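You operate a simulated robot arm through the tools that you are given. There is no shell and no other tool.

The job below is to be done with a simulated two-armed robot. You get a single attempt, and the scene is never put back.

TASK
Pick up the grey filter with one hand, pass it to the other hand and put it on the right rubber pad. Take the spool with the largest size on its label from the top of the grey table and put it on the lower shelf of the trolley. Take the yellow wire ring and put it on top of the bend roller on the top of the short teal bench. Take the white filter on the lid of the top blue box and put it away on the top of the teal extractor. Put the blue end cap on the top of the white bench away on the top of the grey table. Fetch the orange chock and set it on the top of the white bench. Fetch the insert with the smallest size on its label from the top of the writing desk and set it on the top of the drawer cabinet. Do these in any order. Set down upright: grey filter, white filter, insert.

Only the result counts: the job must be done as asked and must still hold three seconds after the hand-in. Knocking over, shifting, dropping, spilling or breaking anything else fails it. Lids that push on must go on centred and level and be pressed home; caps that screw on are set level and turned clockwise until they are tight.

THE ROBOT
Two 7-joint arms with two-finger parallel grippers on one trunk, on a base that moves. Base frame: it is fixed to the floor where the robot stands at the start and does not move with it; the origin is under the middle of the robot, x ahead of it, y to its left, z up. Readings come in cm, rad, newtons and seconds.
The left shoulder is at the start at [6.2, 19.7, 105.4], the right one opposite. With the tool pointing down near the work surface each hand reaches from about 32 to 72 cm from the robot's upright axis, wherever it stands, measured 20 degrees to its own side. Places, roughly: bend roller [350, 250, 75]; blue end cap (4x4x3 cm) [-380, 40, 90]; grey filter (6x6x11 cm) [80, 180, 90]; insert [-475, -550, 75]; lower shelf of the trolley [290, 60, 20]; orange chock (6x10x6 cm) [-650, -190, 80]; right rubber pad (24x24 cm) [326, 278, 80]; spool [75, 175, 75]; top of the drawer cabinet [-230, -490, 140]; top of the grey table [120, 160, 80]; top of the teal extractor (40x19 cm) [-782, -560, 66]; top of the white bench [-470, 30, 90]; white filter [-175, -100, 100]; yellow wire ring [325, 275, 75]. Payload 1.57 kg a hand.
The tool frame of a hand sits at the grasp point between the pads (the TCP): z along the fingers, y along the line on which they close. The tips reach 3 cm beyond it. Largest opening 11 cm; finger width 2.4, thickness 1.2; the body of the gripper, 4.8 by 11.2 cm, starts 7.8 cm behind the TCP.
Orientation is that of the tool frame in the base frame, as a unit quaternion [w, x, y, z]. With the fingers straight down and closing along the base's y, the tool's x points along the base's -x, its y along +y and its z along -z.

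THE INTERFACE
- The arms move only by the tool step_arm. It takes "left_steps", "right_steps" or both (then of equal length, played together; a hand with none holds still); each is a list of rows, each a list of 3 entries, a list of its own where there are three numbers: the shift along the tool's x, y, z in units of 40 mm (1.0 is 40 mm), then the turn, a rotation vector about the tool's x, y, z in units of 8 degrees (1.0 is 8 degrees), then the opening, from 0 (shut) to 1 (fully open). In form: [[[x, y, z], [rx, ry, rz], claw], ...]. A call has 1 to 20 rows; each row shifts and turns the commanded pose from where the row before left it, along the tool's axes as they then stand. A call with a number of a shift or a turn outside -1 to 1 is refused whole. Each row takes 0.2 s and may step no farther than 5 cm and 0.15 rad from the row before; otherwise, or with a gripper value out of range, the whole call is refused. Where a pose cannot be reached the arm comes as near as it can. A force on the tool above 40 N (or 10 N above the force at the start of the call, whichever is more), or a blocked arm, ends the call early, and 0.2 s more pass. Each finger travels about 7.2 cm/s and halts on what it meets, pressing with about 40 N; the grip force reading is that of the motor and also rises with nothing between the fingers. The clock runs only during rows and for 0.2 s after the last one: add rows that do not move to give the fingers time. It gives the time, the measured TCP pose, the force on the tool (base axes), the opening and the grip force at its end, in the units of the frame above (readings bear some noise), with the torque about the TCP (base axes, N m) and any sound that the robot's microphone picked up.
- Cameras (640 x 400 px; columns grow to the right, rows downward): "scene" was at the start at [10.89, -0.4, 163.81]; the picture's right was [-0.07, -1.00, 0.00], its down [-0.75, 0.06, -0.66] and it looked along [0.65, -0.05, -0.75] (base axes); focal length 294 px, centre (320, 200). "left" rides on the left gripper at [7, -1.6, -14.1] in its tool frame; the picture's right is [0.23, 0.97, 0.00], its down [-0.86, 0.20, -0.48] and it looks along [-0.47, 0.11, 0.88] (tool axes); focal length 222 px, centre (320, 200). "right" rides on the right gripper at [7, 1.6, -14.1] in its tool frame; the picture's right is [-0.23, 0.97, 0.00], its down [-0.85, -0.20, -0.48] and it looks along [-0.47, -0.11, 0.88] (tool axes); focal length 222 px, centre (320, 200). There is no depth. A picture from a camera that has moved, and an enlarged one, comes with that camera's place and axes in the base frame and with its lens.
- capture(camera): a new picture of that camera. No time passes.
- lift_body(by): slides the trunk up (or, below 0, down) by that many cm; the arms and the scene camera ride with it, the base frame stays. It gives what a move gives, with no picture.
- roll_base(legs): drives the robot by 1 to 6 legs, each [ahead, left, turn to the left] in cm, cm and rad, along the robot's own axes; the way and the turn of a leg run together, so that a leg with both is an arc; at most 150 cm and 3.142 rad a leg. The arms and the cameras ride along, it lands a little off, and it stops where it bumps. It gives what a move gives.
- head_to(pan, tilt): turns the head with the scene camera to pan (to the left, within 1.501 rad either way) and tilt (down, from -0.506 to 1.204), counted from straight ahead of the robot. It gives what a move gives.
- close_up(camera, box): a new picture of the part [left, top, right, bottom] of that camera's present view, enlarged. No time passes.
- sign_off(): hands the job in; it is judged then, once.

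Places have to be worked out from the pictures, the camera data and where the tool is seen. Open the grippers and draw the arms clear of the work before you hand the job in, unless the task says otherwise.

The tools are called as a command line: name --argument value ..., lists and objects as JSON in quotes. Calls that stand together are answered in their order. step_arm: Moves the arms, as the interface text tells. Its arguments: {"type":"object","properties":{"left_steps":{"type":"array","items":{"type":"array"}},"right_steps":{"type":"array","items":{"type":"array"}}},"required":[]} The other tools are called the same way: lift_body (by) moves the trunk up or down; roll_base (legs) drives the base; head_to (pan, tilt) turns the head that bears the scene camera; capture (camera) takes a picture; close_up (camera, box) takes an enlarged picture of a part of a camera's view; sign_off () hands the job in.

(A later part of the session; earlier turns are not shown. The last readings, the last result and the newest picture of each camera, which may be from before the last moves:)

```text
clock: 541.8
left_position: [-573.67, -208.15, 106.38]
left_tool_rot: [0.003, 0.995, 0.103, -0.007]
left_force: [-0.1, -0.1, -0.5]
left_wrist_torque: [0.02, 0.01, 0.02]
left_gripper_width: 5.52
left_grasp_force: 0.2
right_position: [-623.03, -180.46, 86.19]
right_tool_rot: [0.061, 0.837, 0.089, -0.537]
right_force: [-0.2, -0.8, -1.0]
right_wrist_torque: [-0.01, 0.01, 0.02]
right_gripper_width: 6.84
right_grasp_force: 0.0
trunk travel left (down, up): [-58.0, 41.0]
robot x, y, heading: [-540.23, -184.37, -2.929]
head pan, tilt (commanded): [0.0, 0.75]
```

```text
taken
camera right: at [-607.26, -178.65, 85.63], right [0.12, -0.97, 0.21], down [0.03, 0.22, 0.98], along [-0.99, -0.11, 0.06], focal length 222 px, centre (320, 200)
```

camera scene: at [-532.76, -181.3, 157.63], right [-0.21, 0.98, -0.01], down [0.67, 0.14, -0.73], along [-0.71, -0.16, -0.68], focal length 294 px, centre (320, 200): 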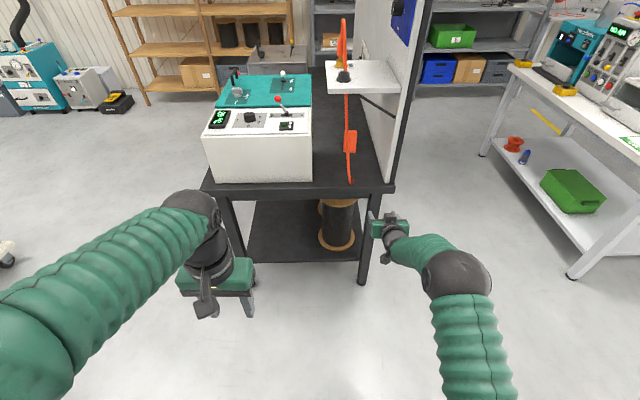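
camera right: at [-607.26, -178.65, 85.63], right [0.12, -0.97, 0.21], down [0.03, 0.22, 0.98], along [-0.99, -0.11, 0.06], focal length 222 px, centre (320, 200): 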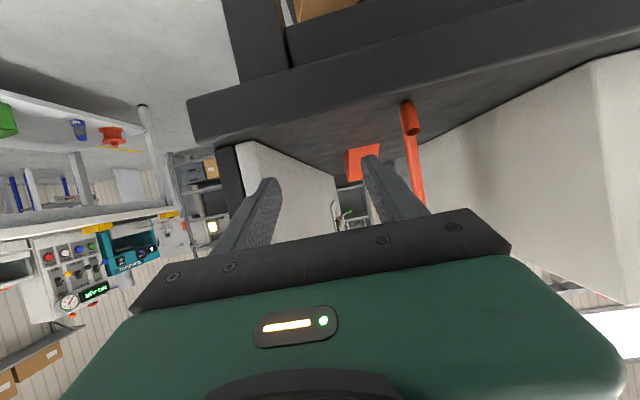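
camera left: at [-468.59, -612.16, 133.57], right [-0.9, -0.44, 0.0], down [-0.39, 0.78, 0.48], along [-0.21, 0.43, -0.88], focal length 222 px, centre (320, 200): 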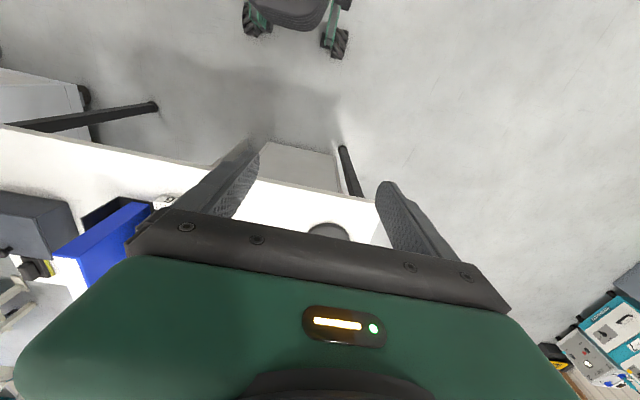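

Centred with about 1.7 cm margins. I continue in short moves.

roll_base --legs '[[8, 0, 0]]'

capture --camera "right"

close_up --camera "scene" --box '[300, 80, 480, 280]'

```text
clock: 542.9
left_position: [-581.29, -209.95, 106.29]
left_tool_rot: [0.0, 0.995, 0.101, -0.008]
left_force: [-0.9, 0.1, 0.4]
left_wrist_torque: [0.01, -0.02, -0.02]
left_gripper_width: 5.47
left_grasp_force: 0.0
right_position: [-630.67, -182.32, 86.22]
right_tool_rot: [0.059, 0.837, 0.089, -0.537]
right_force: [-0.6, 0.0, 0.0]
right_wrist_torque: [0.02, -0.01, 0.0]
right_gripper_width: 6.82
right_grasp_force: 0.1
trunk travel left (down, up): [-58.0, 41.0]
robot x, y, heading: [-548.14, -185.86, -2.926]
head pan, tilt (commanded): [0.0, 0.75]
```

```text
taken
camera right: at [-614.94, -180.5, 85.71], right [0.12, -0.97, 0.21], down [0.03, 0.21, 0.98], along [-0.99, -0.11, 0.06], focal length 222 px, centre (320, 200)
```

right: 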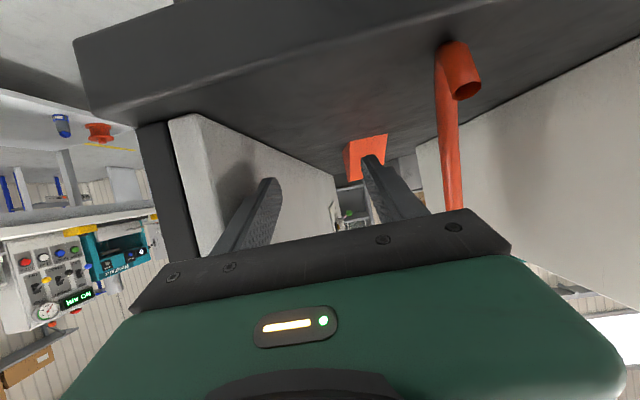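

```text
2.00 times, centred on (390, 180) of scene
camera zoom: at [-559.53, -188.22, 157.65], right [-0.21, 0.98, 0.0], down [0.67, 0.15, -0.73], along [-0.71, -0.15, -0.68], focal length 587 px, centre (180, 240)
```

zoom: 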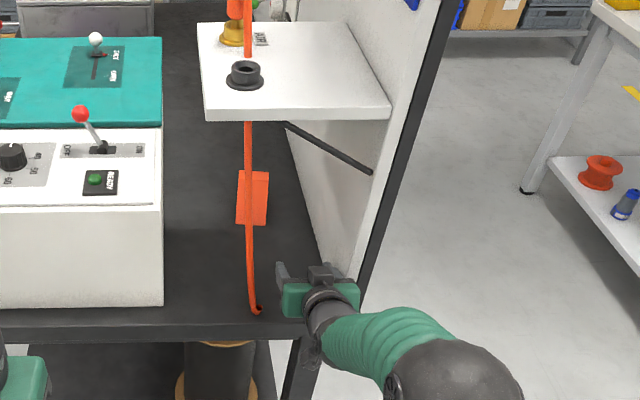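

The passage is actually a bit wider than thought (panel further away). I continue another 8 cm.

roll_base --legs '[[8, -0.5, 0]]'

capture --camera "right"

close_up --camera "scene" --box '[300, 80, 480, 280]'

```text
clock: 543.8
left_position: [-584.12, -210.38, 106.5]
left_tool_rot: [0.001, 0.995, 0.099, -0.012]
left_force: [-0.2, 0.9, 0.3]
left_wrist_torque: [0.03, 0.01, 0.04]
left_gripper_width: 5.52
left_grasp_force: 0.1
right_position: [-633.21, -182.52, 86.77]
right_tool_rot: [0.059, 0.836, 0.087, -0.539]
right_force: [33.4, 4.3, 16.6]
right_wrist_torque: [0.82, 1.06, -2.02]
right_gripper_width: 6.83
right_grasp_force: 0.1
trunk travel left (down, up): [-58.0, 41.0]
robot x, y, heading: [-551.69, -186.23, -2.927]
head pan, tilt (commanded): [0.0, 0.75]
stopped in leg 1: the force on the tool passed its limit at 230 N (the readings are from after the stop); the commanded pose is now the measured one
```

```text
taken
camera right: at [-617.48, -180.85, 86.2], right [0.11, -0.97, 0.21], down [0.04, 0.22, 0.98], along [-0.99, -0.1, 0.06], focal length 222 px, centre (320, 200)
```

right: 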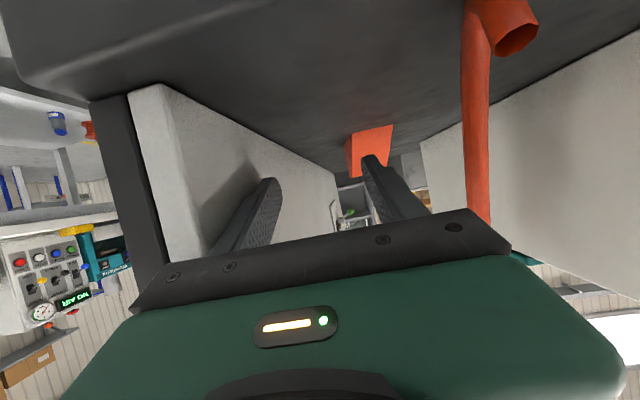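

```text
2.00 times, centred on (390, 180) of scene
camera zoom: at [-561.85, -188.64, 157.75], right [-0.21, 0.98, 0.0], down [0.66, 0.14, -0.74], along [-0.72, -0.15, -0.68], focal length 587 px, centre (180, 240)
```

zoom: 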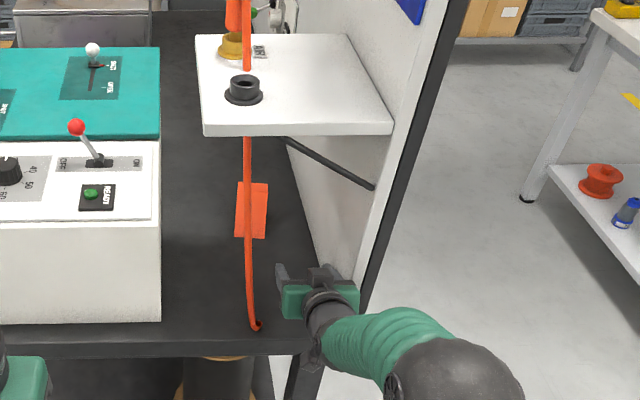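

The gripper body's right end touched the panel's end (it is closer than estimated). I back off 8 cm and shift 1.4 cm left to centre the body between panel and hose.

roll_base --legs '[[-8, 1.4, 0]]'

capture --camera "right"

close_up --camera "scene" --box '[330, 180, 430, 270]'

```text
clock: 544.8
left_position: [-576.8, -209.59, 106.36]
left_tool_rot: [0.003, 0.995, 0.101, -0.008]
left_force: [-0.9, 0.9, 0.0]
left_wrist_torque: [-0.04, 0.05, 0.05]
left_gripper_width: 5.49
left_grasp_force: 0.0
right_position: [-625.98, -181.97, 85.96]
right_tool_rot: [0.062, 0.839, 0.087, -0.534]
right_force: [0.0, -0.2, -0.6]
right_wrist_torque: [0.0, 0.0, 0.01]
right_gripper_width: 6.82
right_grasp_force: 0.1
trunk travel left (down, up): [-58.0, 41.0]
robot x, y, heading: [-543.32, -185.62, -2.927]
head pan, tilt (commanded): [0.0, 0.75]
```

```text
taken
camera right: at [-610.19, -180.24, 85.52], right [0.11, -0.97, 0.22], down [0.03, 0.22, 0.98], along [-0.99, -0.1, 0.05], focal length 222 px, centre (320, 200)
```

right: 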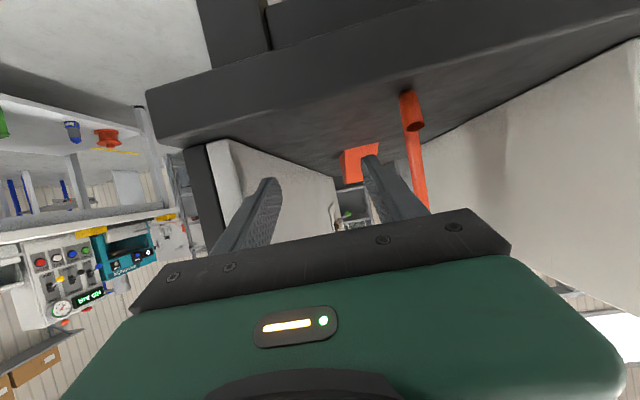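

```text
4.44 times, centred on (380, 225) of scene
camera zoom: at [-555.52, -187.64, 157.61], right [-0.21, 0.98, 0.0], down [0.67, 0.14, -0.73], along [-0.71, -0.16, -0.68], focal length 1305 px, centre (53, 89)
```

zoom: 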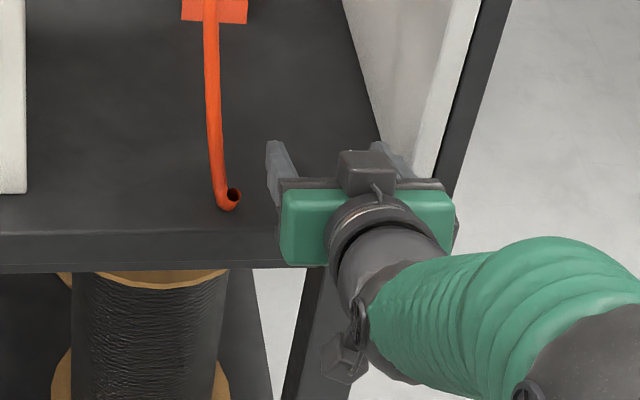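

Body half-width is about 6.1 cm; now I have roughly 1–1.5 cm each side. I advance 6 cm and look closely before the body enters.

roll_base --legs '[[6, 0.2, 0]]'

close_up --camera "scene" --box '[330, 160, 430, 250]'

capture --camera "right"

```text
clock: 545.8
left_position: [-582.34, -211.27, 106.45]
left_tool_rot: [0.002, 0.995, 0.101, -0.01]
left_force: [-0.8, 0.1, 0.6]
left_wrist_torque: [-0.03, -0.05, 0.01]
left_gripper_width: 5.49
left_grasp_force: 0.2
right_position: [-631.51, -183.54, 86.35]
right_tool_rot: [0.059, 0.837, 0.087, -0.536]
right_force: [0.0, -0.2, -1.1]
right_wrist_torque: [-0.01, 0.0, -0.05]
right_gripper_width: 6.83
right_grasp_force: 0.1
trunk travel left (down, up): [-58.0, 41.0]
robot x, y, heading: [-549.36, -187.36, -2.928]
head pan, tilt (commanded): [0.0, 0.75]
```

```text
4.44 times, centred on (380, 205) of scene
camera zoom: at [-560.75, -189.51, 157.66], right [-0.21, 0.98, 0.0], down [0.67, 0.14, -0.73], along [-0.71, -0.16, -0.68], focal length 1305 px, centre (53, 178)
```

zoom: 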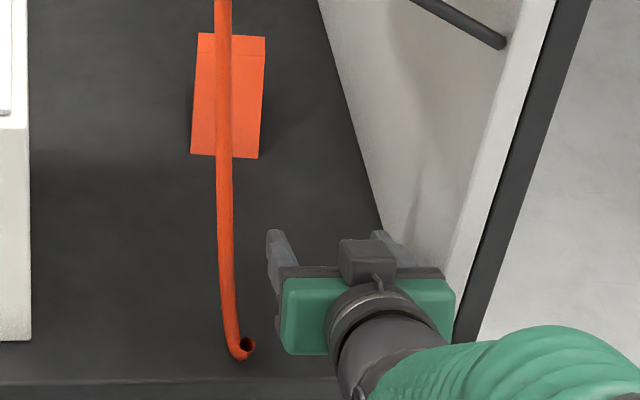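

```text
taken
camera right: at [-615.69, -181.89, 85.82], right [0.11, -0.97, 0.21], down [0.03, 0.22, 0.98], along [-0.99, -0.1, 0.06], focal length 222 px, centre (320, 200)
```

right: 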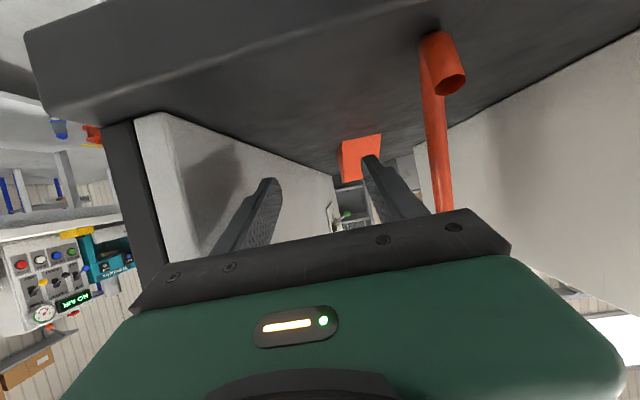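

Clearances look even. I advance 4 cm with a 3 mm left bias.

roll_base --legs '[[4, 0.3, 0]]'

close_up --camera "scene" --box '[330, 160, 430, 250]'

capture --camera "right"

```text
clock: 546.7
left_position: [-585.75, -212.32, 106.62]
left_tool_rot: [0.001, 0.995, 0.101, -0.012]
left_force: [-0.3, -0.2, 0.4]
left_wrist_torque: [0.0, 0.01, -0.02]
left_gripper_width: 5.5
left_grasp_force: 0.1
right_position: [-635.05, -184.68, 86.57]
right_tool_rot: [0.06, 0.836, 0.088, -0.538]
right_force: [-0.5, -0.5, 0.6]
right_wrist_torque: [0.01, -0.01, 0.0]
right_gripper_width: 6.82
right_grasp_force: 0.1
trunk travel left (down, up): [-58.0, 41.0]
robot x, y, heading: [-553.44, -188.6, -2.927]
head pan, tilt (commanded): [0.0, 0.75]
```

```text
4.44 times, centred on (380, 205) of scene
camera zoom: at [-564.24, -190.62, 157.7], right [-0.21, 0.98, 0.0], down [0.66, 0.14, -0.73], along [-0.72, -0.16, -0.68], focal length 1305 px, centre (53, 178)
```

zoom: 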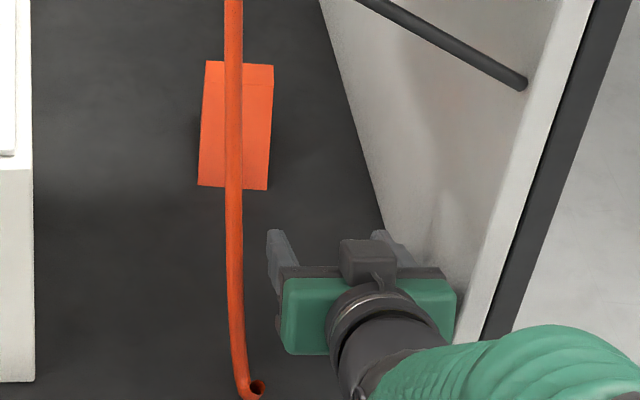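

```text
taken
camera right: at [-619.3, -183.01, 86.06], right [0.11, -0.97, 0.21], down [0.04, 0.22, 0.98], along [-0.99, -0.1, 0.06], focal length 222 px, centre (320, 200)
```

right: 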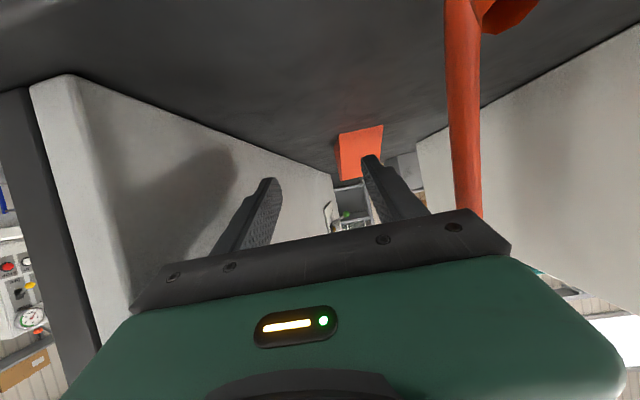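

Body is entering with about 1–2 cm on each side. I continue 6 cm.

roll_base --legs '[[6, 0.2, 0]]'

close_up --camera "scene" --box '[320, 140, 440, 250]'

capture --camera "right"

```text
clock: 547.6
left_position: [-591.92, -213.79, 106.66]
left_tool_rot: [0.001, 0.995, 0.1, -0.011]
left_force: [-0.3, 0.4, 0.7]
left_wrist_torque: [0.01, -0.02, 0.0]
left_gripper_width: 5.52
left_grasp_force: 0.1
right_position: [-640.86, -186.34, 86.47]
right_tool_rot: [0.06, 0.837, 0.087, -0.537]
right_force: [0.1, 0.8, 0.0]
right_wrist_torque: [-0.02, 0.01, 0.02]
right_gripper_width: 6.82
right_grasp_force: 0.1
trunk travel left (down, up): [-58.0, 41.0]
robot x, y, heading: [-559.37, -190.1, -2.924]
head pan, tilt (commanded): [0.0, 0.75]
```

```text
3.64 times, centred on (380, 195) of scene
camera zoom: at [-570.3, -192.09, 157.68], right [-0.21, 0.98, 0.0], down [0.67, 0.14, -0.73], along [-0.71, -0.16, -0.68], focal length 1068 px, centre (102, 218)
```

zoom: 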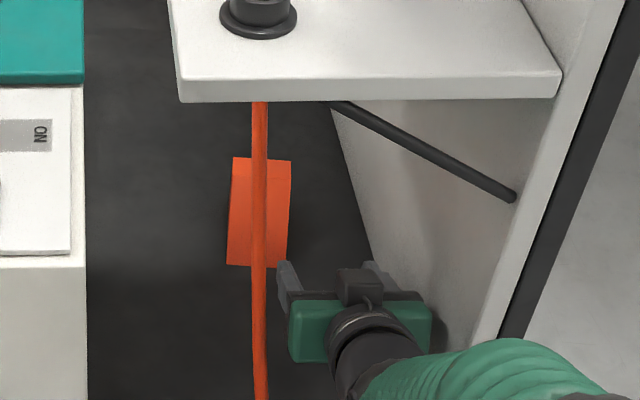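

```text
taken
camera right: at [-625.22, -184.45, 86.0], right [0.11, -0.97, 0.21], down [0.03, 0.22, 0.98], along [-0.99, -0.1, 0.06], focal length 222 px, centre (320, 200)
```

right: 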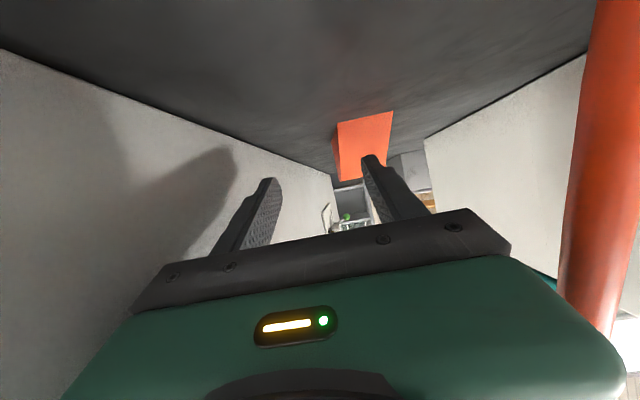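

The body is almost past the hose. The wedge's low front end lies below my fingertips, so I can slide over it: I advance 3 cm, open the gripper wide, then move diagonally (forward and left) to straddle the chock's high end.

roll_base --legs '[[3, 0, 0]]'

step_arm --right_steps '[[[0, 0, 0], [0, 0, 0], 0.75], [[0, 0, 0], [0, 0, 0], 0.9], [[0, 0, 0], [0, 0, 0], 0.9]]'

roll_base --legs '[[5.5, 1.7, 0]]'

close_up --camera "scene" --box '[320, 120, 440, 240]'

capture --camera "right"

```text
clock: 548.5
left_position: [-594.55, -214.4, 106.65]
left_tool_rot: [0.001, 0.995, 0.1, -0.012]
left_force: [-0.2, 0.0, -0.7]
left_wrist_torque: [-0.03, -0.01, 0.03]
left_gripper_width: 5.47
left_grasp_force: 0.1
right_position: [-643.7, -186.78, 86.68]
right_tool_rot: [0.059, 0.837, 0.086, -0.537]
right_force: [0.4, 0.1, 0.1]
right_wrist_torque: [-0.01, 0.0, -0.03]
right_gripper_width: 6.83
right_grasp_force: 0.0
trunk travel left (down, up): [-58.0, 41.0]
robot x, y, heading: [-562.04, -190.38, -2.929]
head pan, tilt (commanded): [0.0, 0.75]
```

```text
clock: 549.3
left_position: [-594.91, -214.43, 106.48]
left_tool_rot: [0.001, 0.995, 0.1, -0.01]
left_force: [0.0, -0.2, -0.1]
left_wrist_torque: [-0.01, -0.02, -0.01]
left_gripper_width: 5.5
left_grasp_force: 0.1
right_position: [-644.03, -186.83, 86.38]
right_tool_rot: [0.059, 0.837, 0.087, -0.536]
right_force: [-0.6, -0.6, -0.3]
right_wrist_torque: [0.0, 0.03, 0.01]
right_gripper_width: 9.89
right_grasp_force: 0.2
trunk travel left (down, up): [-58.0, 41.0]
robot x, y, heading: [-561.87, -190.42, -2.928]
head pan, tilt (commanded): [0.0, 0.75]
```

```text
clock: 550.2
left_position: [-599.84, -216.55, 106.71]
left_tool_rot: [0.004, 0.995, 0.1, -0.011]
left_force: [-0.7, -1.0, -0.9]
left_wrist_torque: [0.02, -0.01, 0.0]
left_gripper_width: 5.54
left_grasp_force: 0.0
right_position: [-649.1, -188.92, 86.64]
right_tool_rot: [0.061, 0.837, 0.085, -0.537]
right_force: [-0.6, 0.5, 0.5]
right_wrist_torque: [0.0, 0.01, -0.02]
right_gripper_width: 9.91
right_grasp_force: 0.2
trunk travel left (down, up): [-58.0, 41.0]
robot x, y, heading: [-567.38, -193.48, -2.929]
head pan, tilt (commanded): [0.0, 0.75]
```

```text
3.33 times, centred on (380, 180) of scene
camera zoom: at [-578.5, -194.74, 157.67], right [-0.21, 0.98, -0.01], down [0.67, 0.14, -0.73], along [-0.71, -0.16, -0.68], focal length 979 px, centre (120, 267)
```

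zoom: 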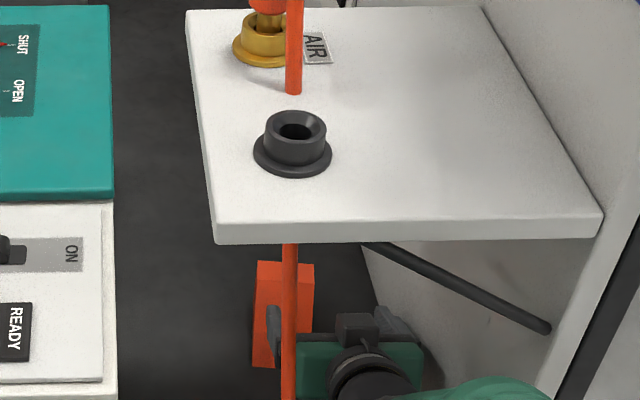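

```text
taken
camera right: at [-633.25, -187.29, 86.0], right [0.11, -0.97, 0.22], down [0.03, 0.22, 0.97], along [-0.99, -0.1, 0.06], focal length 222 px, centre (320, 200)
```

right: 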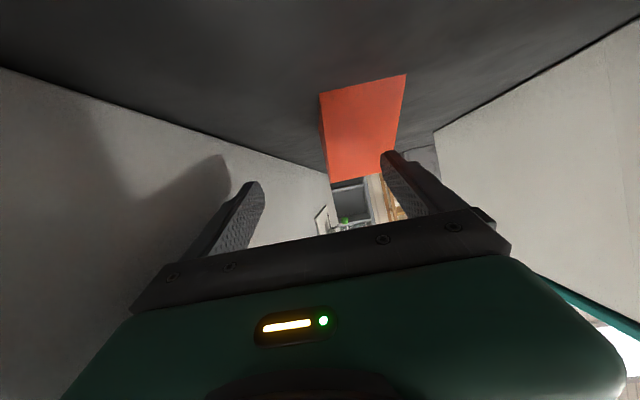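

The chock is between the fingers but off to the left side. I continue diagonally 3 cm forward and 1.8 cm left.

roll_base --legs '[[3, 1.8, 0]]'

capture --camera "right"

close_up --camera "scene" --box '[320, 120, 440, 240]'

```text
clock: 551.1
left_position: [-602.29, -218.45, 106.78]
left_tool_rot: [0.005, 0.995, 0.098, -0.011]
left_force: [0.0, 0.2, 1.1]
left_wrist_torque: [-0.03, -0.02, -0.01]
left_gripper_width: 5.51
left_grasp_force: 0.1
right_position: [-651.5, -190.62, 86.63]
right_tool_rot: [0.061, 0.837, 0.082, -0.538]
right_force: [0.1, 1.5, 0.4]
right_wrist_torque: [-0.08, -0.02, 0.08]
right_gripper_width: 9.88
right_grasp_force: 0.0
trunk travel left (down, up): [-58.0, 41.0]
robot x, y, heading: [-569.55, -195.6, -2.927]
head pan, tilt (commanded): [0.0, 0.75]
```

```text
taken
camera right: at [-635.77, -189.06, 86.04], right [0.11, -0.97, 0.22], down [0.04, 0.23, 0.97], along [-0.99, -0.1, 0.06], focal length 222 px, centre (320, 200)
```

right: 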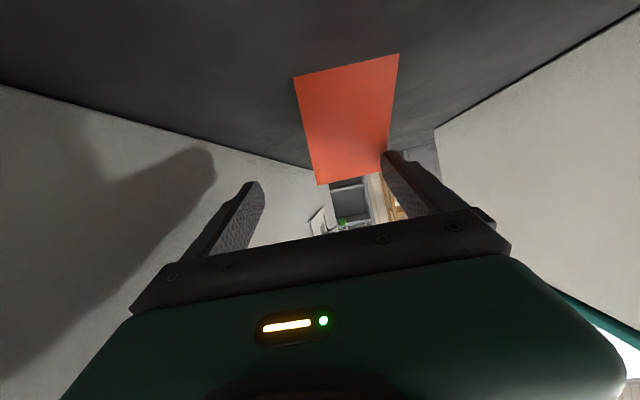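

```text
3.33 times, centred on (380, 180) of scene
camera zoom: at [-581.07, -196.53, 157.68], right [-0.21, 0.98, -0.01], down [0.67, 0.14, -0.73], along [-0.71, -0.16, -0.68], focal length 979 px, centre (120, 267)
```

zoom: 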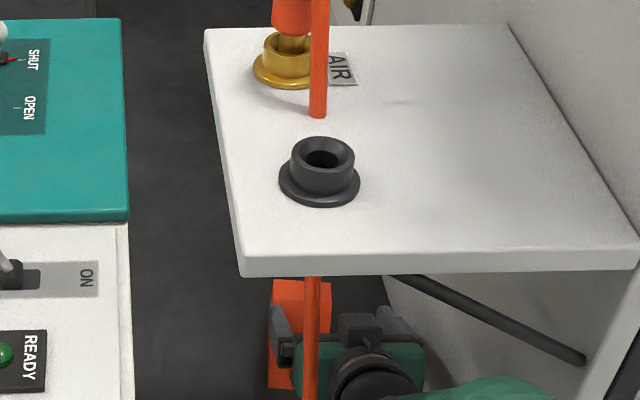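

The chock is still about 2.5 cm left of the hand's centre while the wrist nears the hose, so I swing only the fingers left: shift 2.4 cm with a 7° yaw about the wrist.

step_arm --right_steps '[[[0, 0.2, 0], [-0.265, 0, -0.1225], 0.93], [[0, 0.2, 0], [-0.265, 0, -0.1225], 0.93], [[0, 0.2, 0], [-0.265, 0, -0.1225], 0.93], [[0, 0, 0], [0, 0, 0], 0.93]]'

capture --camera "right"

close_up --camera "scene" --box '[320, 160, 480, 290]'

```text
clock: 552.1
left_position: [-602.42, -219.21, 106.58]
left_tool_rot: [0.002, 0.995, 0.097, -0.011]
left_force: [1.0, 0.1, -0.4]
left_wrist_torque: [-0.02, -0.01, -0.01]
left_gripper_width: 5.53
left_grasp_force: 0.0
right_position: [-650.9, -193.59, 86.72]
right_tool_rot: [0.092, 0.83, 0.137, -0.533]
right_force: [-0.9, -0.4, -0.3]
right_wrist_torque: [-0.01, 0.0, -0.01]
right_gripper_width: 10.24
right_grasp_force: 0.0
trunk travel left (down, up): [-58.0, 41.0]
robot x, y, heading: [-569.65, -195.46, -2.927]
head pan, tilt (commanded): [0.0, 0.75]
```

```text
taken
camera right: at [-635.56, -190.02, 86.08], right [0.23, -0.95, 0.21], down [0.01, 0.22, 0.98], along [-0.97, -0.22, 0.06], focal length 222 px, centre (320, 200)
```

right: 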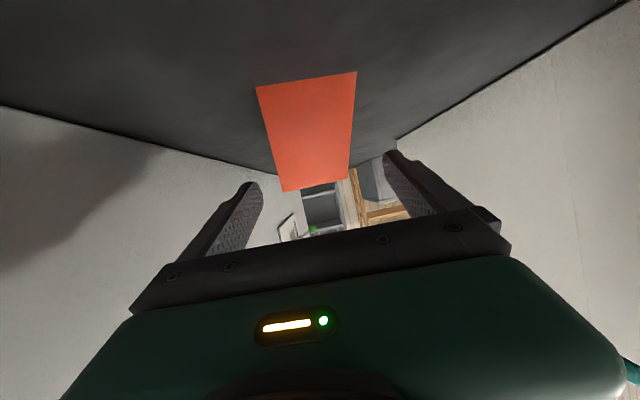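

```text
3.08 times, centred on (400, 225) of scene
camera zoom: at [-581.31, -197.63, 157.64], right [-0.21, 0.98, 0.0], down [0.67, 0.14, -0.73], along [-0.71, -0.16, -0.68], focal length 904 px, centre (74, 123)
```

zoom: 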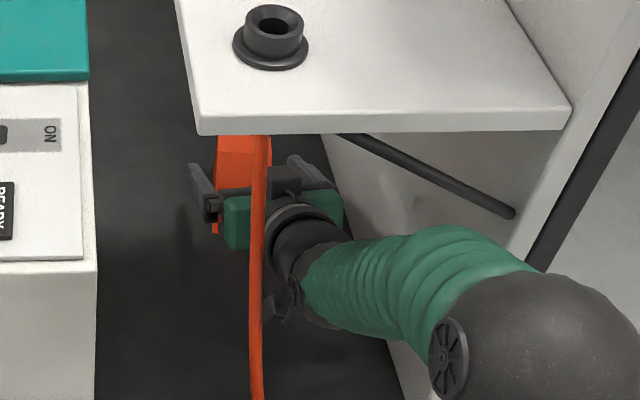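

Perfect: the chock is now centred between the open fingers. I advance the base 3 cm straight along the chock and check.

roll_base --legs '[[3, -0.6, 0]]'

capture --camera "right"

close_up --camera "scene" --box '[320, 160, 480, 290]'

```text
clock: 553.0
left_position: [-604.88, -219.49, 106.7]
left_tool_rot: [0.001, 0.995, 0.099, -0.013]
left_force: [0.2, -1.1, 0.1]
left_wrist_torque: [-0.01, 0.02, -0.01]
left_gripper_width: 5.53
left_grasp_force: 0.1
right_position: [-653.74, -194.04, 87.08]
right_tool_rot: [0.091, 0.828, 0.138, -0.535]
right_force: [-0.2, 0.1, 0.0]
right_wrist_torque: [0.04, 0.02, -0.02]
right_gripper_width: 10.22
right_grasp_force: 0.0
trunk travel left (down, up): [-58.0, 41.0]
robot x, y, heading: [-572.63, -195.79, -2.926]
head pan, tilt (commanded): [0.0, 0.75]
```

```text
taken
camera right: at [-638.25, -190.45, 86.42], right [0.23, -0.95, 0.21], down [0.01, 0.22, 0.98], along [-0.97, -0.22, 0.06], focal length 222 px, centre (320, 200)
```

right: 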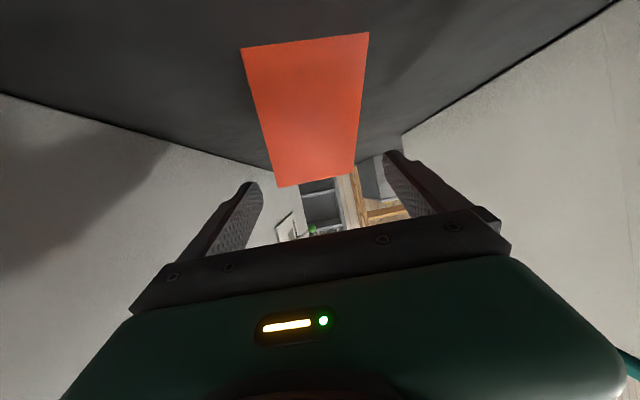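

```text
3.08 times, centred on (400, 225) of scene
camera zoom: at [-583.6, -198.1, 157.7], right [-0.21, 0.98, 0.0], down [0.66, 0.15, -0.73], along [-0.72, -0.15, -0.68], focal length 904 px, centre (74, 123)
```

zoom: 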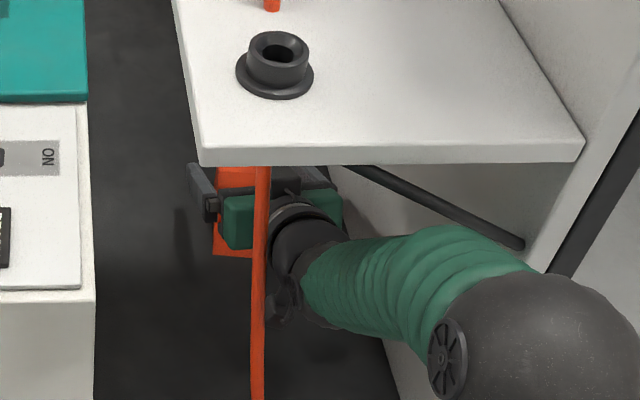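

The fingertips reach the high end. I lower 2.8 cm so the fingers straddle the block low, then close.

step_arm --right_steps '[[[0.21, 0, 0.097], [0, 0, 0], 0.93], [[0.21, 0, 0.097], [0, 0, 0], 0.93], [[0.21, 0, 0.097], [0, 0, 0], 0.93], [[0, 0, 0], [0, 0, 0], 0.93]]'

capture --camera "right"

```text
clock: 554.0
left_position: [-605.07, -219.52, 106.66]
left_tool_rot: [0.0, 0.995, 0.099, -0.012]
left_force: [0.6, -0.1, 0.0]
left_wrist_torque: [0.0, 0.0, -0.01]
left_gripper_width: 5.5
left_grasp_force: 0.0
right_position: [-653.85, -194.06, 84.08]
right_tool_rot: [0.091, 0.829, 0.138, -0.534]
right_force: [0.0, 0.0, -1.1]
right_wrist_torque: [-0.01, -0.02, 0.01]
right_gripper_width: 10.24
right_grasp_force: 0.1
trunk travel left (down, up): [-58.0, 41.0]
robot x, y, heading: [-572.83, -195.76, -2.927]
head pan, tilt (commanded): [0.0, 0.75]
```

```text
taken
camera right: at [-638.42, -190.47, 83.44], right [0.23, -0.95, 0.21], down [0.01, 0.22, 0.98], along [-0.97, -0.22, 0.06], focal length 222 px, centre (320, 200)
```

right: 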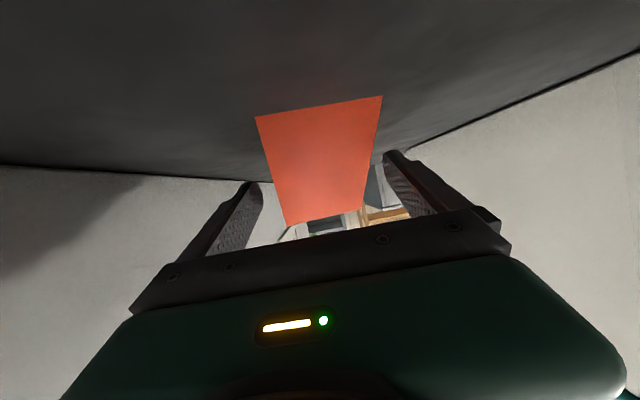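

The block is between the fingers. I close slowly.

step_arm --right_steps '[[[0, 0, 0], [0, 0, 0], 0.8], [[0, 0, 0], [0, 0, 0], 0.7], [[0, 0, 0], [0, 0, 0], 0.62], [[0, 0, 0], [0, 0, 0], 0.55], [[0, 0, 0], [0, 0, 0], 0.45], [[0, 0, 0], [0, 0, 0], 0], [[0, 0, 0], [0, 0, 0], 0], [[0, 0, 0], [0, 0, 0], 0]]'

capture --camera "right"

```text
clock: 555.8
left_position: [-605.21, -219.41, 106.61]
left_tool_rot: [0.001, 0.995, 0.098, -0.011]
left_force: [1.0, 0.4, 0.6]
left_wrist_torque: [-0.01, 0.04, 0.0]
left_gripper_width: 5.5
left_grasp_force: 0.0
right_position: [-653.95, -194.06, 84.01]
right_tool_rot: [0.091, 0.83, 0.136, -0.534]
right_force: [-0.1, -0.8, 0.6]
right_wrist_torque: [0.04, 0.08, -0.03]
right_gripper_width: 5.95
right_grasp_force: 40.5
trunk travel left (down, up): [-58.0, 41.0]
robot x, y, heading: [-572.44, -195.5, -2.927]
head pan, tilt (commanded): [0.0, 0.75]
```

```text
taken
camera right: at [-638.49, -190.38, 83.38], right [0.23, -0.95, 0.21], down [0.01, 0.22, 0.98], along [-0.97, -0.22, 0.06], focal length 222 px, centre (320, 200)
```

right: 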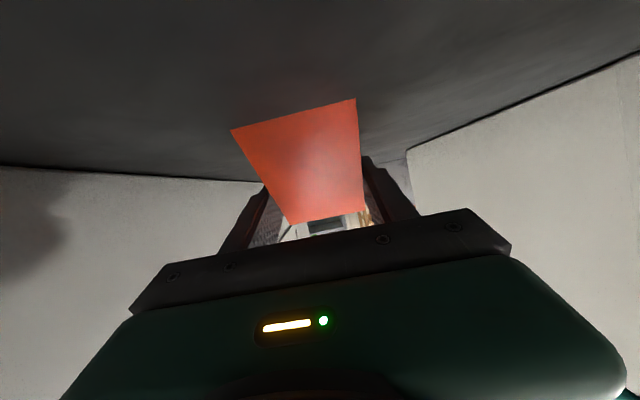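

Gripped flush at 6 cm. I lift it 3 cm and then retrace my path out of the slot step by step.

step_arm --right_steps '[[[-0.11, 0, -0.052], [0, 0, 0], 0], [[-0.2, 0, -0.093], [0, 0, 0], 0], [[-0.2, 0, -0.093], [0, 0, 0], 0], [[-0.17, 0, -0.078], [0, 0, 0], 0], [[0, 0, 0], [0, 0, 0], 0]]'

capture --camera "right"

roll_base --legs '[[-3, 0.6, 0]]'

```text
clock: 557.0
left_position: [-605.31, -219.27, 106.59]
left_tool_rot: [0.001, 0.995, 0.099, -0.011]
left_force: [0.3, 0.4, 0.0]
left_wrist_torque: [-0.01, 0.02, -0.01]
left_gripper_width: 5.47
left_grasp_force: 0.0
right_position: [-653.97, -193.92, 86.93]
right_tool_rot: [0.092, 0.83, 0.137, -0.533]
right_force: [0.3, -0.2, -1.4]
right_wrist_torque: [-0.02, -0.02, 0.01]
right_gripper_width: 5.95
right_grasp_force: 39.7
trunk travel left (down, up): [-58.0, 41.0]
robot x, y, heading: [-572.68, -195.35, -2.926]
head pan, tilt (commanded): [0.0, 0.75]
```

```text
taken
camera right: at [-638.59, -190.34, 86.37], right [0.23, -0.95, 0.21], down [0.01, 0.22, 0.98], along [-0.97, -0.22, 0.06], focal length 222 px, centre (320, 200)
```

right: 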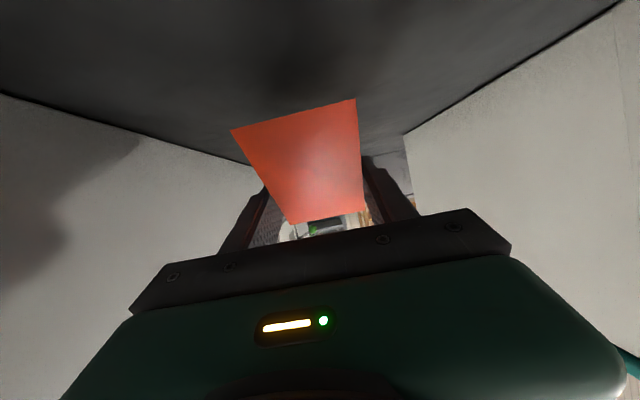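

```text
clock: 557.8
left_position: [-602.68, -219.31, 106.44]
left_tool_rot: [0.002, 0.995, 0.099, -0.009]
left_force: [-1.0, 1.4, 0.5]
left_wrist_torque: [-0.03, -0.04, 0.0]
left_gripper_width: 5.49
left_grasp_force: 0.1
right_position: [-651.15, -193.82, 86.56]
right_tool_rot: [0.091, 0.831, 0.136, -0.532]
right_force: [-0.1, -0.4, -1.1]
right_wrist_torque: [-0.02, -0.01, -0.02]
right_gripper_width: 5.97
right_grasp_force: 40.7
trunk travel left (down, up): [-58.0, 41.0]
robot x, y, heading: [-569.75, -195.61, -2.928]
head pan, tilt (commanded): [0.0, 0.75]
```

Held well (about 0.15 kg). Next I swing the hand back and retreat along the same path.

step_arm --right_steps '[[[0, -0.2, 0], [0.265, 0, 0.1225], 0], [[0, -0.2, 0], [0.265, 0, 0.1225], 0], [[0, -0.2, 0], [0.265, 0, 0.1225], 0], [[0, 0, 0], [0, 0, 0], 0]]'

roll_base --legs '[[-3, -1.8, 0]]'

roll_base --legs '[[-5.5, -1.7, 0]]'

capture --camera "right"

close_up --camera "scene" --box '[320, 140, 440, 250]'

```text
clock: 558.8
left_position: [-602.16, -219.21, 106.63]
left_tool_rot: [0.002, 0.995, 0.098, -0.012]
left_force: [0.4, 0.0, 0.6]
left_wrist_torque: [-0.02, 0.0, -0.01]
left_gripper_width: 5.49
left_grasp_force: 0.1
right_position: [-651.57, -191.29, 86.88]
right_tool_rot: [0.059, 0.837, 0.086, -0.538]
right_force: [-0.1, -0.5, -2.4]
right_wrist_torque: [-0.03, 0.0, 0.0]
right_gripper_width: 5.96
right_grasp_force: 39.7
trunk travel left (down, up): [-58.0, 41.0]
robot x, y, heading: [-569.73, -195.42, -2.927]
head pan, tilt (commanded): [0.0, 0.75]
```

```text
clock: 559.6
left_position: [-599.58, -217.79, 106.39]
left_tool_rot: [-0.001, 0.995, 0.099, -0.011]
left_force: [-0.1, -1.0, -0.3]
left_wrist_torque: [0.04, 0.0, -0.01]
left_gripper_width: 5.5
left_grasp_force: 0.1
right_position: [-649.0, -189.78, 86.8]
right_tool_rot: [0.057, 0.837, 0.089, -0.537]
right_force: [-0.3, -0.8, -1.3]
right_wrist_torque: [0.02, 0.0, -0.08]
right_gripper_width: 5.97
right_grasp_force: 39.6
trunk travel left (down, up): [-58.0, 41.0]
robot x, y, heading: [-567.02, -193.36, -2.927]
head pan, tilt (commanded): [0.0, 0.75]
```

```text
clock: 560.6
left_position: [-594.18, -215.49, 106.52]
left_tool_rot: [-0.005, 0.995, 0.1, -0.013]
left_force: [0.4, -0.6, -0.6]
left_wrist_torque: [0.08, -0.04, 0.0]
left_gripper_width: 5.5
left_grasp_force: 0.0
right_position: [-643.58, -187.53, 87.33]
right_tool_rot: [0.056, 0.836, 0.09, -0.538]
right_force: [0.1, 0.5, -1.3]
right_wrist_torque: [0.02, -0.02, 0.0]
right_gripper_width: 5.96
right_grasp_force: 40.5
trunk travel left (down, up): [-58.0, 41.0]
robot x, y, heading: [-562.14, -190.75, -2.93]
head pan, tilt (commanded): [0.0, 0.75]
```

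```text
taken
camera right: at [-627.93, -185.83, 86.61], right [0.11, -0.97, 0.2], down [0.04, 0.21, 0.98], along [-0.99, -0.1, 0.06], focal length 222 px, centre (320, 200)
```

right: 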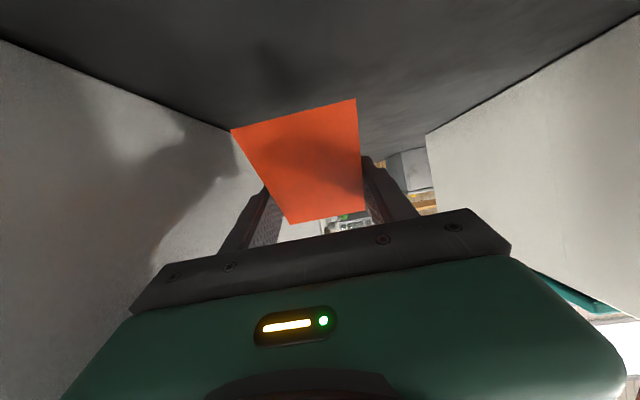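

```text
3.64 times, centred on (380, 195) of scene
camera zoom: at [-573.85, -194.38, 157.58], right [-0.21, 0.98, 0.01], down [0.67, 0.15, -0.73], along [-0.71, -0.15, -0.69], focal length 1068 px, centre (102, 218)
```

zoom: 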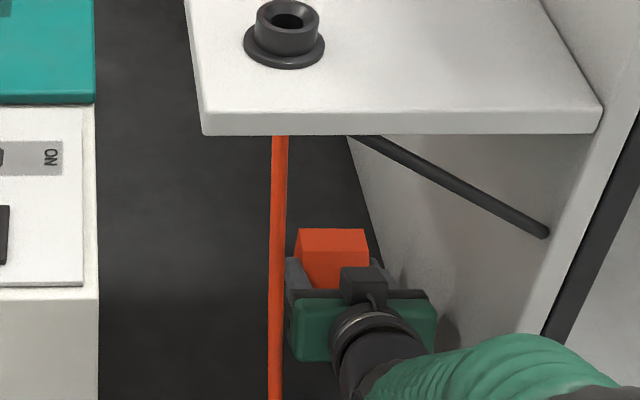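

The hand is 7 mm further left than on the way in, so I shift right before the body passes the hose, then continue backing out.

roll_base --legs '[[0, -0.8, 0]]'

roll_base --legs '[[-3, 0, 0]]'

capture --camera "right"

close_up --camera "scene" --box '[320, 140, 440, 250]'

```text
clock: 561.4
left_position: [-593.96, -214.49, 106.66]
left_tool_rot: [-0.002, 0.995, 0.1, -0.016]
left_force: [-0.1, 0.4, -0.6]
left_wrist_torque: [0.01, -0.01, 0.0]
left_gripper_width: 5.48
left_grasp_force: 0.1
right_position: [-643.48, -186.64, 87.54]
right_tool_rot: [0.057, 0.834, 0.088, -0.541]
right_force: [-0.4, -0.4, -2.3]
right_wrist_torque: [0.03, -0.02, -0.02]
right_gripper_width: 5.96
right_grasp_force: 40.2
trunk travel left (down, up): [-58.0, 41.0]
robot x, y, heading: [-561.98, -190.05, -2.927]
head pan, tilt (commanded): [0.0, 0.75]
```

```text
clock: 562.2
left_position: [-591.32, -213.78, 106.57]
left_tool_rot: [-0.001, 0.995, 0.101, -0.013]
left_force: [-0.1, -0.8, 0.0]
left_wrist_torque: [0.04, -0.04, 0.06]
left_gripper_width: 5.48
left_grasp_force: 0.0
right_position: [-640.84, -185.92, 87.07]
right_tool_rot: [0.057, 0.836, 0.088, -0.539]
right_force: [0.2, -0.2, -0.5]
right_wrist_torque: [0.01, -0.01, 0.0]
right_gripper_width: 5.94
right_grasp_force: 39.5
trunk travel left (down, up): [-58.0, 41.0]
robot x, y, heading: [-559.39, -189.25, -2.928]
head pan, tilt (commanded): [0.0, 0.75]
```

```text
taken
camera right: at [-625.13, -184.18, 86.54], right [0.11, -0.97, 0.21], down [0.04, 0.21, 0.98], along [-0.99, -0.1, 0.06], focal length 222 px, centre (320, 200)
```

right: 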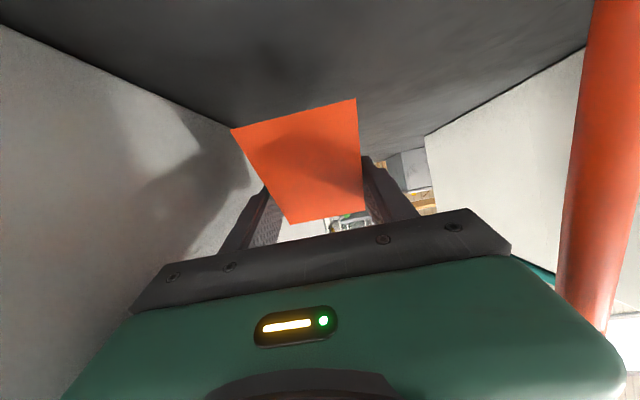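

```text
3.64 times, centred on (380, 195) of scene
camera zoom: at [-571.54, -192.3, 157.56], right [-0.21, 0.98, 0.0], down [0.67, 0.15, -0.73], along [-0.71, -0.15, -0.69], focal length 1068 px, centre (102, 218)
```

zoom: 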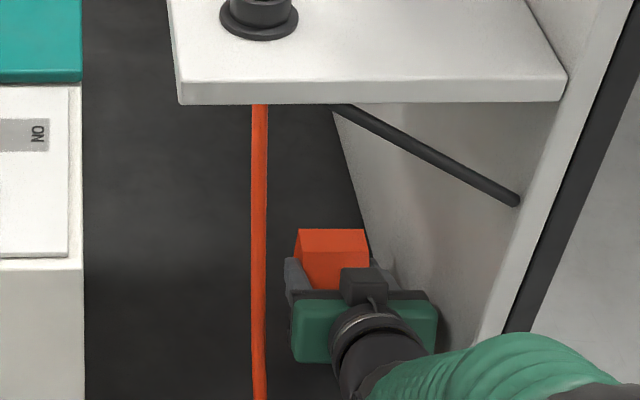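

Now back on the inbound line; I continue out in steps of 6 and 10 cm.

roll_base --legs '[[-6, 0.2, 0]]'

roll_base --legs '[[-5, 0, 0]]'

roll_base --legs '[[-12, 0, 0]]'

capture --camera "scene"

capture --camera "right"

```text
clock: 563.1
left_position: [-585.17, -212.26, 106.76]
left_tool_rot: [0.002, 0.995, 0.1, -0.014]
left_force: [-1.0, -0.2, 0.3]
left_wrist_torque: [0.03, -0.01, 0.01]
left_gripper_width: 5.48
left_grasp_force: 0.1
right_position: [-634.73, -184.4, 87.33]
right_tool_rot: [0.06, 0.834, 0.088, -0.541]
right_force: [-0.4, 0.1, -1.1]
right_wrist_torque: [0.0, -0.02, 0.01]
right_gripper_width: 5.97
right_grasp_force: 39.8
trunk travel left (down, up): [-58.0, 41.0]
robot x, y, heading: [-553.8, -188.47, -2.926]
head pan, tilt (commanded): [0.0, 0.75]
```

```text
clock: 564.1
left_position: [-580.15, -211.13, 106.83]
left_tool_rot: [0.001, 0.995, 0.1, -0.016]
left_force: [-0.5, -1.5, -0.4]
left_wrist_torque: [-0.02, -0.02, -0.03]
left_gripper_width: 5.52
left_grasp_force: 0.0
right_position: [-629.72, -183.2, 87.5]
right_tool_rot: [0.06, 0.834, 0.088, -0.541]
right_force: [-0.3, -0.5, -1.3]
right_wrist_torque: [-0.03, -0.02, 0.0]
right_gripper_width: 5.95
right_grasp_force: 39.9
trunk travel left (down, up): [-58.0, 41.0]
robot x, y, heading: [-548.58, -187.32, -2.927]
head pan, tilt (commanded): [0.0, 0.75]
```

```text
clock: 565.3
left_position: [-568.2, -208.57, 107.01]
left_tool_rot: [0.001, 0.995, 0.101, -0.018]
left_force: [-0.1, -0.1, -0.3]
left_wrist_torque: [0.01, 0.02, -0.02]
left_gripper_width: 5.49
left_grasp_force: 0.1
right_position: [-618.03, -180.92, 87.84]
right_tool_rot: [0.061, 0.833, 0.089, -0.543]
right_force: [0.0, 0.4, -0.9]
right_wrist_torque: [0.01, -0.04, 0.0]
right_gripper_width: 5.97
right_grasp_force: 40.1
trunk travel left (down, up): [-58.0, 41.0]
robot x, y, heading: [-537.12, -184.79, -2.921]
head pan, tilt (commanded): [0.0, 0.75]
```

```text
taken
camera scene: at [-548.89, -187.12, 157.62], right [-0.22, 0.98, 0.0], down [0.67, 0.15, -0.73], along [-0.71, -0.16, -0.68], focal length 294 px, centre (320, 200)
```

scene: 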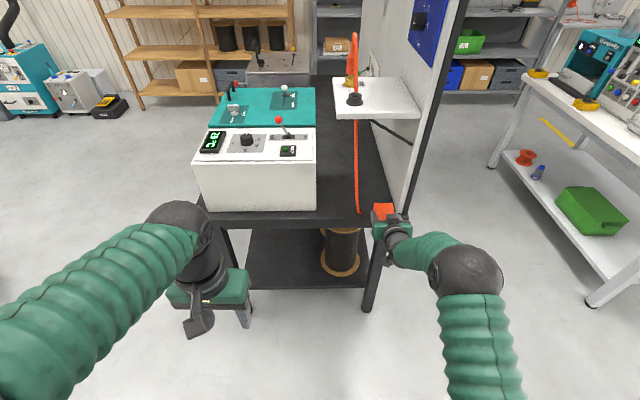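

```text
taken
camera right: at [-602.29, -179.22, 87.12], right [0.12, -0.97, 0.21], down [0.05, 0.22, 0.97], along [-0.99, -0.1, 0.07], focal length 222 px, centre (320, 200)
```

right: 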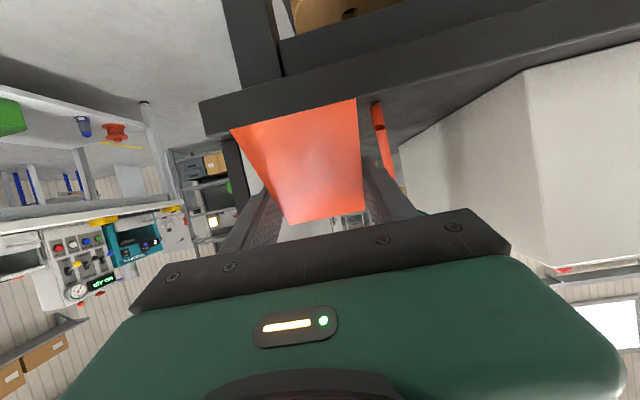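

The chock is out safely. I back off further, raise the trunk and look toward the white bench to the north-east.

roll_base --legs '[[-30, 0, 0]]'

lift_body --by 22

head_to --pan -1.45 --tilt 0.45

capture --camera "scene"

```text
clock: 567.3
left_position: [-538.79, -202.22, 107.14]
left_tool_rot: [0.002, 0.994, 0.104, -0.017]
left_force: [-0.5, 0.2, 0.0]
left_wrist_torque: [0.0, 0.0, -0.02]
left_gripper_width: 5.49
left_grasp_force: 0.0
right_position: [-588.59, -174.69, 88.02]
right_tool_rot: [0.061, 0.832, 0.09, -0.543]
right_force: [0.0, -0.6, -1.2]
right_wrist_torque: [-0.01, -0.02, 0.0]
right_gripper_width: 5.95
right_grasp_force: 39.4
trunk travel left (down, up): [-58.0, 41.0]
robot x, y, heading: [-507.66, -178.03, -2.92]
head pan, tilt (commanded): [0.0, 0.75]
```

```text
clock: 569.7
left_position: [-538.49, -202.11, 129.01]
left_tool_rot: [0.002, 0.994, 0.104, -0.019]
left_force: [-0.4, -0.1, 0.6]
left_wrist_torque: [0.0, -0.01, -0.06]
left_gripper_width: 5.5
left_grasp_force: 0.0
right_position: [-588.54, -174.72, 110.12]
right_tool_rot: [0.061, 0.832, 0.089, -0.544]
right_force: [-1.0, 0.6, -2.2]
right_wrist_torque: [0.01, 0.0, 0.0]
right_gripper_width: 5.94
right_grasp_force: 40.3
trunk travel left (down, up): [-80.0, 19.0]
robot x, y, heading: [-507.86, -178.28, -2.929]
head pan, tilt (commanded): [0.0, 0.75]
```

```text
clock: 571.2
left_position: [-538.5, -202.14, 129.12]
left_tool_rot: [0.002, 0.994, 0.104, -0.019]
left_force: [-0.5, 0.2, -0.4]
left_wrist_torque: [-0.04, 0.0, 0.02]
left_gripper_width: 5.52
left_grasp_force: 0.0
right_position: [-588.52, -174.76, 110.14]
right_tool_rot: [0.061, 0.832, 0.089, -0.544]
right_force: [0.2, -1.1, -0.7]
right_wrist_torque: [-0.01, -0.02, 0.01]
right_gripper_width: 5.92
right_grasp_force: 39.8
trunk travel left (down, up): [-80.0, 19.0]
robot x, y, heading: [-507.47, -178.3, -2.911]
head pan, tilt (commanded): [-1.45, 0.45]
```

```text
taken
camera scene: at [-514.59, -170.11, 182.29], right [0.94, 0.34, 0.0], down [0.15, -0.41, -0.9], along [-0.3, 0.85, -0.44], focal length 294 px, centre (320, 200)
```

scene: 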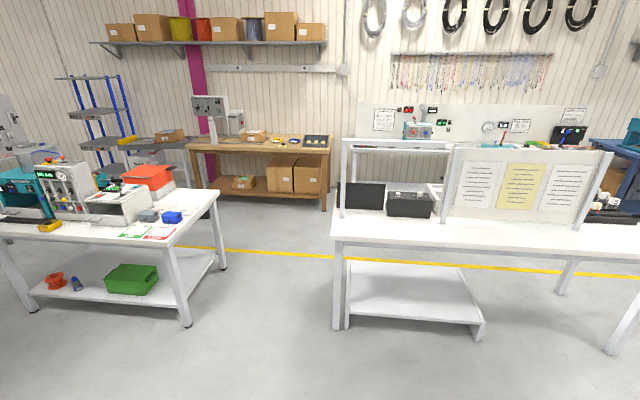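

The white bench is the long white table on the right (from about [-556, -37] eastward, z 90). I zoom in on its top.

close_up --camera "scene" --box '[320, 130, 640, 330]'

head_to --pan -1.5 --tilt 0.2

```text
2.00 times, centred on (480, 230) of scene
camera zoom: at [-514.59, -170.11, 182.29], right [0.94, 0.34, 0.0], down [0.15, -0.41, -0.9], along [-0.3, 0.85, -0.44], focal length 587 px, centre (0, 140)
```

zoom: 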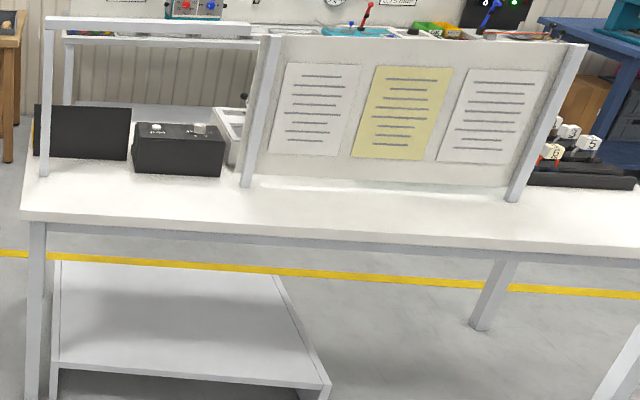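

```text
clock: 572.0
left_position: [-538.55, -202.07, 129.23]
left_tool_rot: [0.001, 0.994, 0.103, -0.019]
left_force: [-0.7, 0.7, 0.0]
left_wrist_torque: [-0.02, 0.01, 0.01]
left_gripper_width: 5.5
left_grasp_force: 0.0
right_position: [-588.55, -174.64, 110.08]
right_tool_rot: [0.061, 0.832, 0.09, -0.544]
right_force: [0.6, 0.1, -2.2]
right_wrist_torque: [-0.01, -0.05, -0.01]
right_gripper_width: 5.97
right_grasp_force: 39.8
trunk travel left (down, up): [-80.0, 19.0]
robot x, y, heading: [-507.64, -177.76, -2.924]
head pan, tilt (commanded): [-1.499, 0.201]
```

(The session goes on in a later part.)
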